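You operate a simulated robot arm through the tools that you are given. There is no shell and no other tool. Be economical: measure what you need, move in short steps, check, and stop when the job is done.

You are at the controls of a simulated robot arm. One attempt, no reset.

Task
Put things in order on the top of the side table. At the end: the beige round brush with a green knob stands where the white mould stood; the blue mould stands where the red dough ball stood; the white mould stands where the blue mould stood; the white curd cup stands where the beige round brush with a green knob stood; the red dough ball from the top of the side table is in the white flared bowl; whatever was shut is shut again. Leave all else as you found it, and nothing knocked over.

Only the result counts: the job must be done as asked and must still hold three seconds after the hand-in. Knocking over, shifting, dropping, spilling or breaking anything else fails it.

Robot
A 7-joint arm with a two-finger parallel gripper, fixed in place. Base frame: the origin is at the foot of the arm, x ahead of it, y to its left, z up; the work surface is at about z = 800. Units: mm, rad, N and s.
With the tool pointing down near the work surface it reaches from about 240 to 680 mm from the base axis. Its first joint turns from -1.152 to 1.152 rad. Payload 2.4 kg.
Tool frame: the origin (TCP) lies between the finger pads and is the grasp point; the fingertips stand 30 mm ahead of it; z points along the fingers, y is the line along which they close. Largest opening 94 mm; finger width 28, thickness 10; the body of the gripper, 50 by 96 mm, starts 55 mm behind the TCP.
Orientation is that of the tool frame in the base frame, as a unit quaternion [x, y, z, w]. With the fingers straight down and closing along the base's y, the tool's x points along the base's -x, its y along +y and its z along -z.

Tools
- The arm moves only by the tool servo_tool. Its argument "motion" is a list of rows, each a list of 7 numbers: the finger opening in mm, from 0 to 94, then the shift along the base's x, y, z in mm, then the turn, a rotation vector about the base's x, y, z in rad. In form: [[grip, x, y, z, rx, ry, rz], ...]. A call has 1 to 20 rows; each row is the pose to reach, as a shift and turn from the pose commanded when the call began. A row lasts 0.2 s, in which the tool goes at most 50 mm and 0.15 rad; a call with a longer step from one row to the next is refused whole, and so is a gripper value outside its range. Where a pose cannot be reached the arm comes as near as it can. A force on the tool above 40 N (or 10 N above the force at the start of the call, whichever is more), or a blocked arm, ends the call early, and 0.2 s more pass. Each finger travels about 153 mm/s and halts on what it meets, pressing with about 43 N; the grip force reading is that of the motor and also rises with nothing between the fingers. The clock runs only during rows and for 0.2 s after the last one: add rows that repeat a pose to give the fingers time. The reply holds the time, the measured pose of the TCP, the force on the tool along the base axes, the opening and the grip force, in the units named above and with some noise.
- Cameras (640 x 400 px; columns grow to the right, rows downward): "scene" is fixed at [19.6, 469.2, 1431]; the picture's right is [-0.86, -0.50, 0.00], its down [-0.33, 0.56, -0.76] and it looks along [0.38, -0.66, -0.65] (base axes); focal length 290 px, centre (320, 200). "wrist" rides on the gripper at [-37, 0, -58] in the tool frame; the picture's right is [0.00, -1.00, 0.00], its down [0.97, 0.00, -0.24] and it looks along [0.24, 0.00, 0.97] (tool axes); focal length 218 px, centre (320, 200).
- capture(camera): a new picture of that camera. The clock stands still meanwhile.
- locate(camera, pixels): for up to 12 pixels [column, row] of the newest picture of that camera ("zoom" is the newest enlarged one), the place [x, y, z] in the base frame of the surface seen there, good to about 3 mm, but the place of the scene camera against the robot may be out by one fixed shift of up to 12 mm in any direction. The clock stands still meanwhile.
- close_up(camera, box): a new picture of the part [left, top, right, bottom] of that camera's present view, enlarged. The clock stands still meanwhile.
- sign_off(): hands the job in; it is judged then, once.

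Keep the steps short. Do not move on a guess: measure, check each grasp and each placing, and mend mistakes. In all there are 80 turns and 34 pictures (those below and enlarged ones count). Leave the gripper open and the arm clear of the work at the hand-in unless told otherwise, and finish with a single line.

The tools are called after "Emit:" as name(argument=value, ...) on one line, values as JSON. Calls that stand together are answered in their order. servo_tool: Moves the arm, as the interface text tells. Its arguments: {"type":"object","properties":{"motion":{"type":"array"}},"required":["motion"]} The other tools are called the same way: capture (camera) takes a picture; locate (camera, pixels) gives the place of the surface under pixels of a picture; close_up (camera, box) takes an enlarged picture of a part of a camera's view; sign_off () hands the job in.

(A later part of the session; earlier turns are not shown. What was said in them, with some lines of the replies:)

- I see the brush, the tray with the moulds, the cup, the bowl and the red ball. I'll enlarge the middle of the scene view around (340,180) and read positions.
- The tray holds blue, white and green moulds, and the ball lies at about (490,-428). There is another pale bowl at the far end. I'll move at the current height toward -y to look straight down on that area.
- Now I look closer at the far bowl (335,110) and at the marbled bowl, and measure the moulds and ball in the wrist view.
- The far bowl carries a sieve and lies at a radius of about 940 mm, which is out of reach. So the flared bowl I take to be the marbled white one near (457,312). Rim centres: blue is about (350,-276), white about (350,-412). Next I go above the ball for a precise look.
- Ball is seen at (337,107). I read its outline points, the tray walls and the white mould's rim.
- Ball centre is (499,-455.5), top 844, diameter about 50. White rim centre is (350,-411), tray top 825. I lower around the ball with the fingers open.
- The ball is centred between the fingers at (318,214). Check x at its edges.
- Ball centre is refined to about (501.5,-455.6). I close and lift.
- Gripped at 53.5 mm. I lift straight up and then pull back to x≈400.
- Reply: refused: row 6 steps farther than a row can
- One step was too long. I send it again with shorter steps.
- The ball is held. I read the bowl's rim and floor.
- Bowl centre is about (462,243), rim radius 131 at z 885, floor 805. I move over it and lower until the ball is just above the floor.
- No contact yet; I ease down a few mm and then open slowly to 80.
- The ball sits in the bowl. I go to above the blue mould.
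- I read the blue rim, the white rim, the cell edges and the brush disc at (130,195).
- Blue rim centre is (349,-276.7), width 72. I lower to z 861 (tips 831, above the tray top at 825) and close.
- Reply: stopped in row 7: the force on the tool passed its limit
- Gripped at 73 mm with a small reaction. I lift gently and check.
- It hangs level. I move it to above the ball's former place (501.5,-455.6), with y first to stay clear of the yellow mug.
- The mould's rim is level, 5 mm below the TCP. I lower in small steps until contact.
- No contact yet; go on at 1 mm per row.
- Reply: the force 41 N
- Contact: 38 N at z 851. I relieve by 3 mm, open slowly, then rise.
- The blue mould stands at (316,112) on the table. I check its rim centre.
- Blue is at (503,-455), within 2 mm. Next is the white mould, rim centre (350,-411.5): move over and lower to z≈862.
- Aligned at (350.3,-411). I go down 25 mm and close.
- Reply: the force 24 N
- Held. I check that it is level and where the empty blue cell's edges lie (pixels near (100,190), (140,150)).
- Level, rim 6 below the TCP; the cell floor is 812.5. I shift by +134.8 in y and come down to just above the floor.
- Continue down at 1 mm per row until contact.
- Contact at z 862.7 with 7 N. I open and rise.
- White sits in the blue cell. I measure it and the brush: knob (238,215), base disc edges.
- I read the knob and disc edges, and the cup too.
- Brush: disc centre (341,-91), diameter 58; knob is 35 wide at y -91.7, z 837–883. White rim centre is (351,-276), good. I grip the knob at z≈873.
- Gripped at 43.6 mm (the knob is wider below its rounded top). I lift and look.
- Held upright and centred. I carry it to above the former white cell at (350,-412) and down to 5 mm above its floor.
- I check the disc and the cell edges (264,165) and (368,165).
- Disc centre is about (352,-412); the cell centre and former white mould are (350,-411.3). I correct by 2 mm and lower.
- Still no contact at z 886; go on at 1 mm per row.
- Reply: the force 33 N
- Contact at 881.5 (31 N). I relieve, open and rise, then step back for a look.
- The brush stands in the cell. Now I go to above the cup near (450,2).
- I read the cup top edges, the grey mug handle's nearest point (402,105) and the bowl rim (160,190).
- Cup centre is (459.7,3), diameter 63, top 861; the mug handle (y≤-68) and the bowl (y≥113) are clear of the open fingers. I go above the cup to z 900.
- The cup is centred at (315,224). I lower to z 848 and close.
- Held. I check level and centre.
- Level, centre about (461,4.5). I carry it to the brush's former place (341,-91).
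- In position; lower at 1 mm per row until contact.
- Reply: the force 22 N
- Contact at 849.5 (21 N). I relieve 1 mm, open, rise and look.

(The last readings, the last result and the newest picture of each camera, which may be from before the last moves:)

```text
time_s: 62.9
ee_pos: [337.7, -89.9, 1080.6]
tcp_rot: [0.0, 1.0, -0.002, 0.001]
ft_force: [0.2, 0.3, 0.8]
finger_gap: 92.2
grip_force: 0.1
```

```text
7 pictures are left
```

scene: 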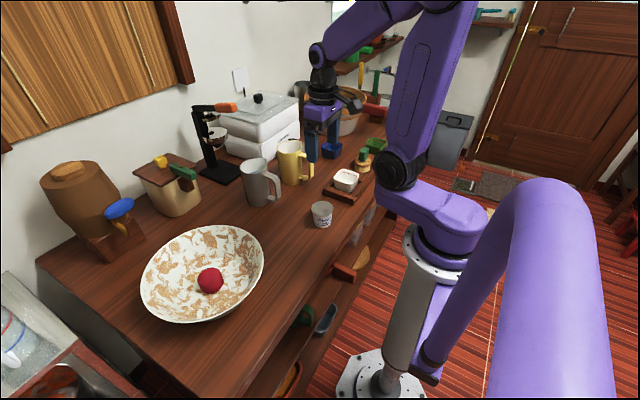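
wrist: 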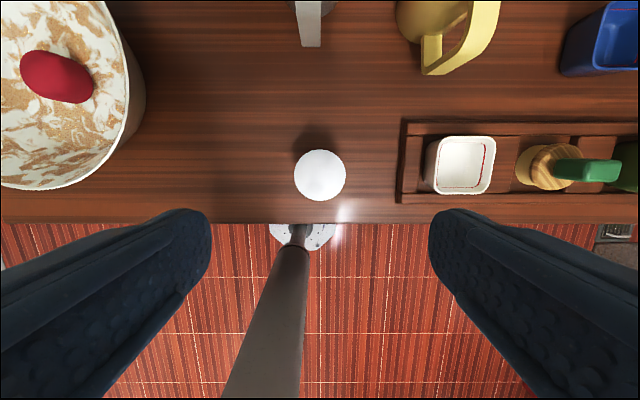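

All the things stand where they should. A last check of the cup and the brush places.

Emit:
locate(camera="wrist", pixels=[[296, 175], [343, 175], [320, 152], [320, 199], [435, 165], [493, 165], [465, 139], [465, 192], [548, 148], [560, 70], [60, 75]])

```text
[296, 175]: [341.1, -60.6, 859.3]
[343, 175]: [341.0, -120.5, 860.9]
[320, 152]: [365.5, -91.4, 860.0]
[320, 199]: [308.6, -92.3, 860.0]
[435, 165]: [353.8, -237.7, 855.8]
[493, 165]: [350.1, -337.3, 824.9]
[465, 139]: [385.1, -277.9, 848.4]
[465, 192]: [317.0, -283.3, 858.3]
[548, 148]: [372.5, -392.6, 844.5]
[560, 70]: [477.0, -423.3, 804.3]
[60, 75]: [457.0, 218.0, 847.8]
```

The cup is at about (339,-91), within 3 mm; everything is upright, the gripper is open and the arm is clear. I hand in.

Emit:
sign_off()

```text
The job is handed in.
```

Job handed in: the brush, both moulds and the cup stand in their asked places, within about 3 mm where I measured them; the red ball is in the marbled white bowl, which I took to be the flared one because the sieve-covered bowl was out of reach; nothing shut was opened.
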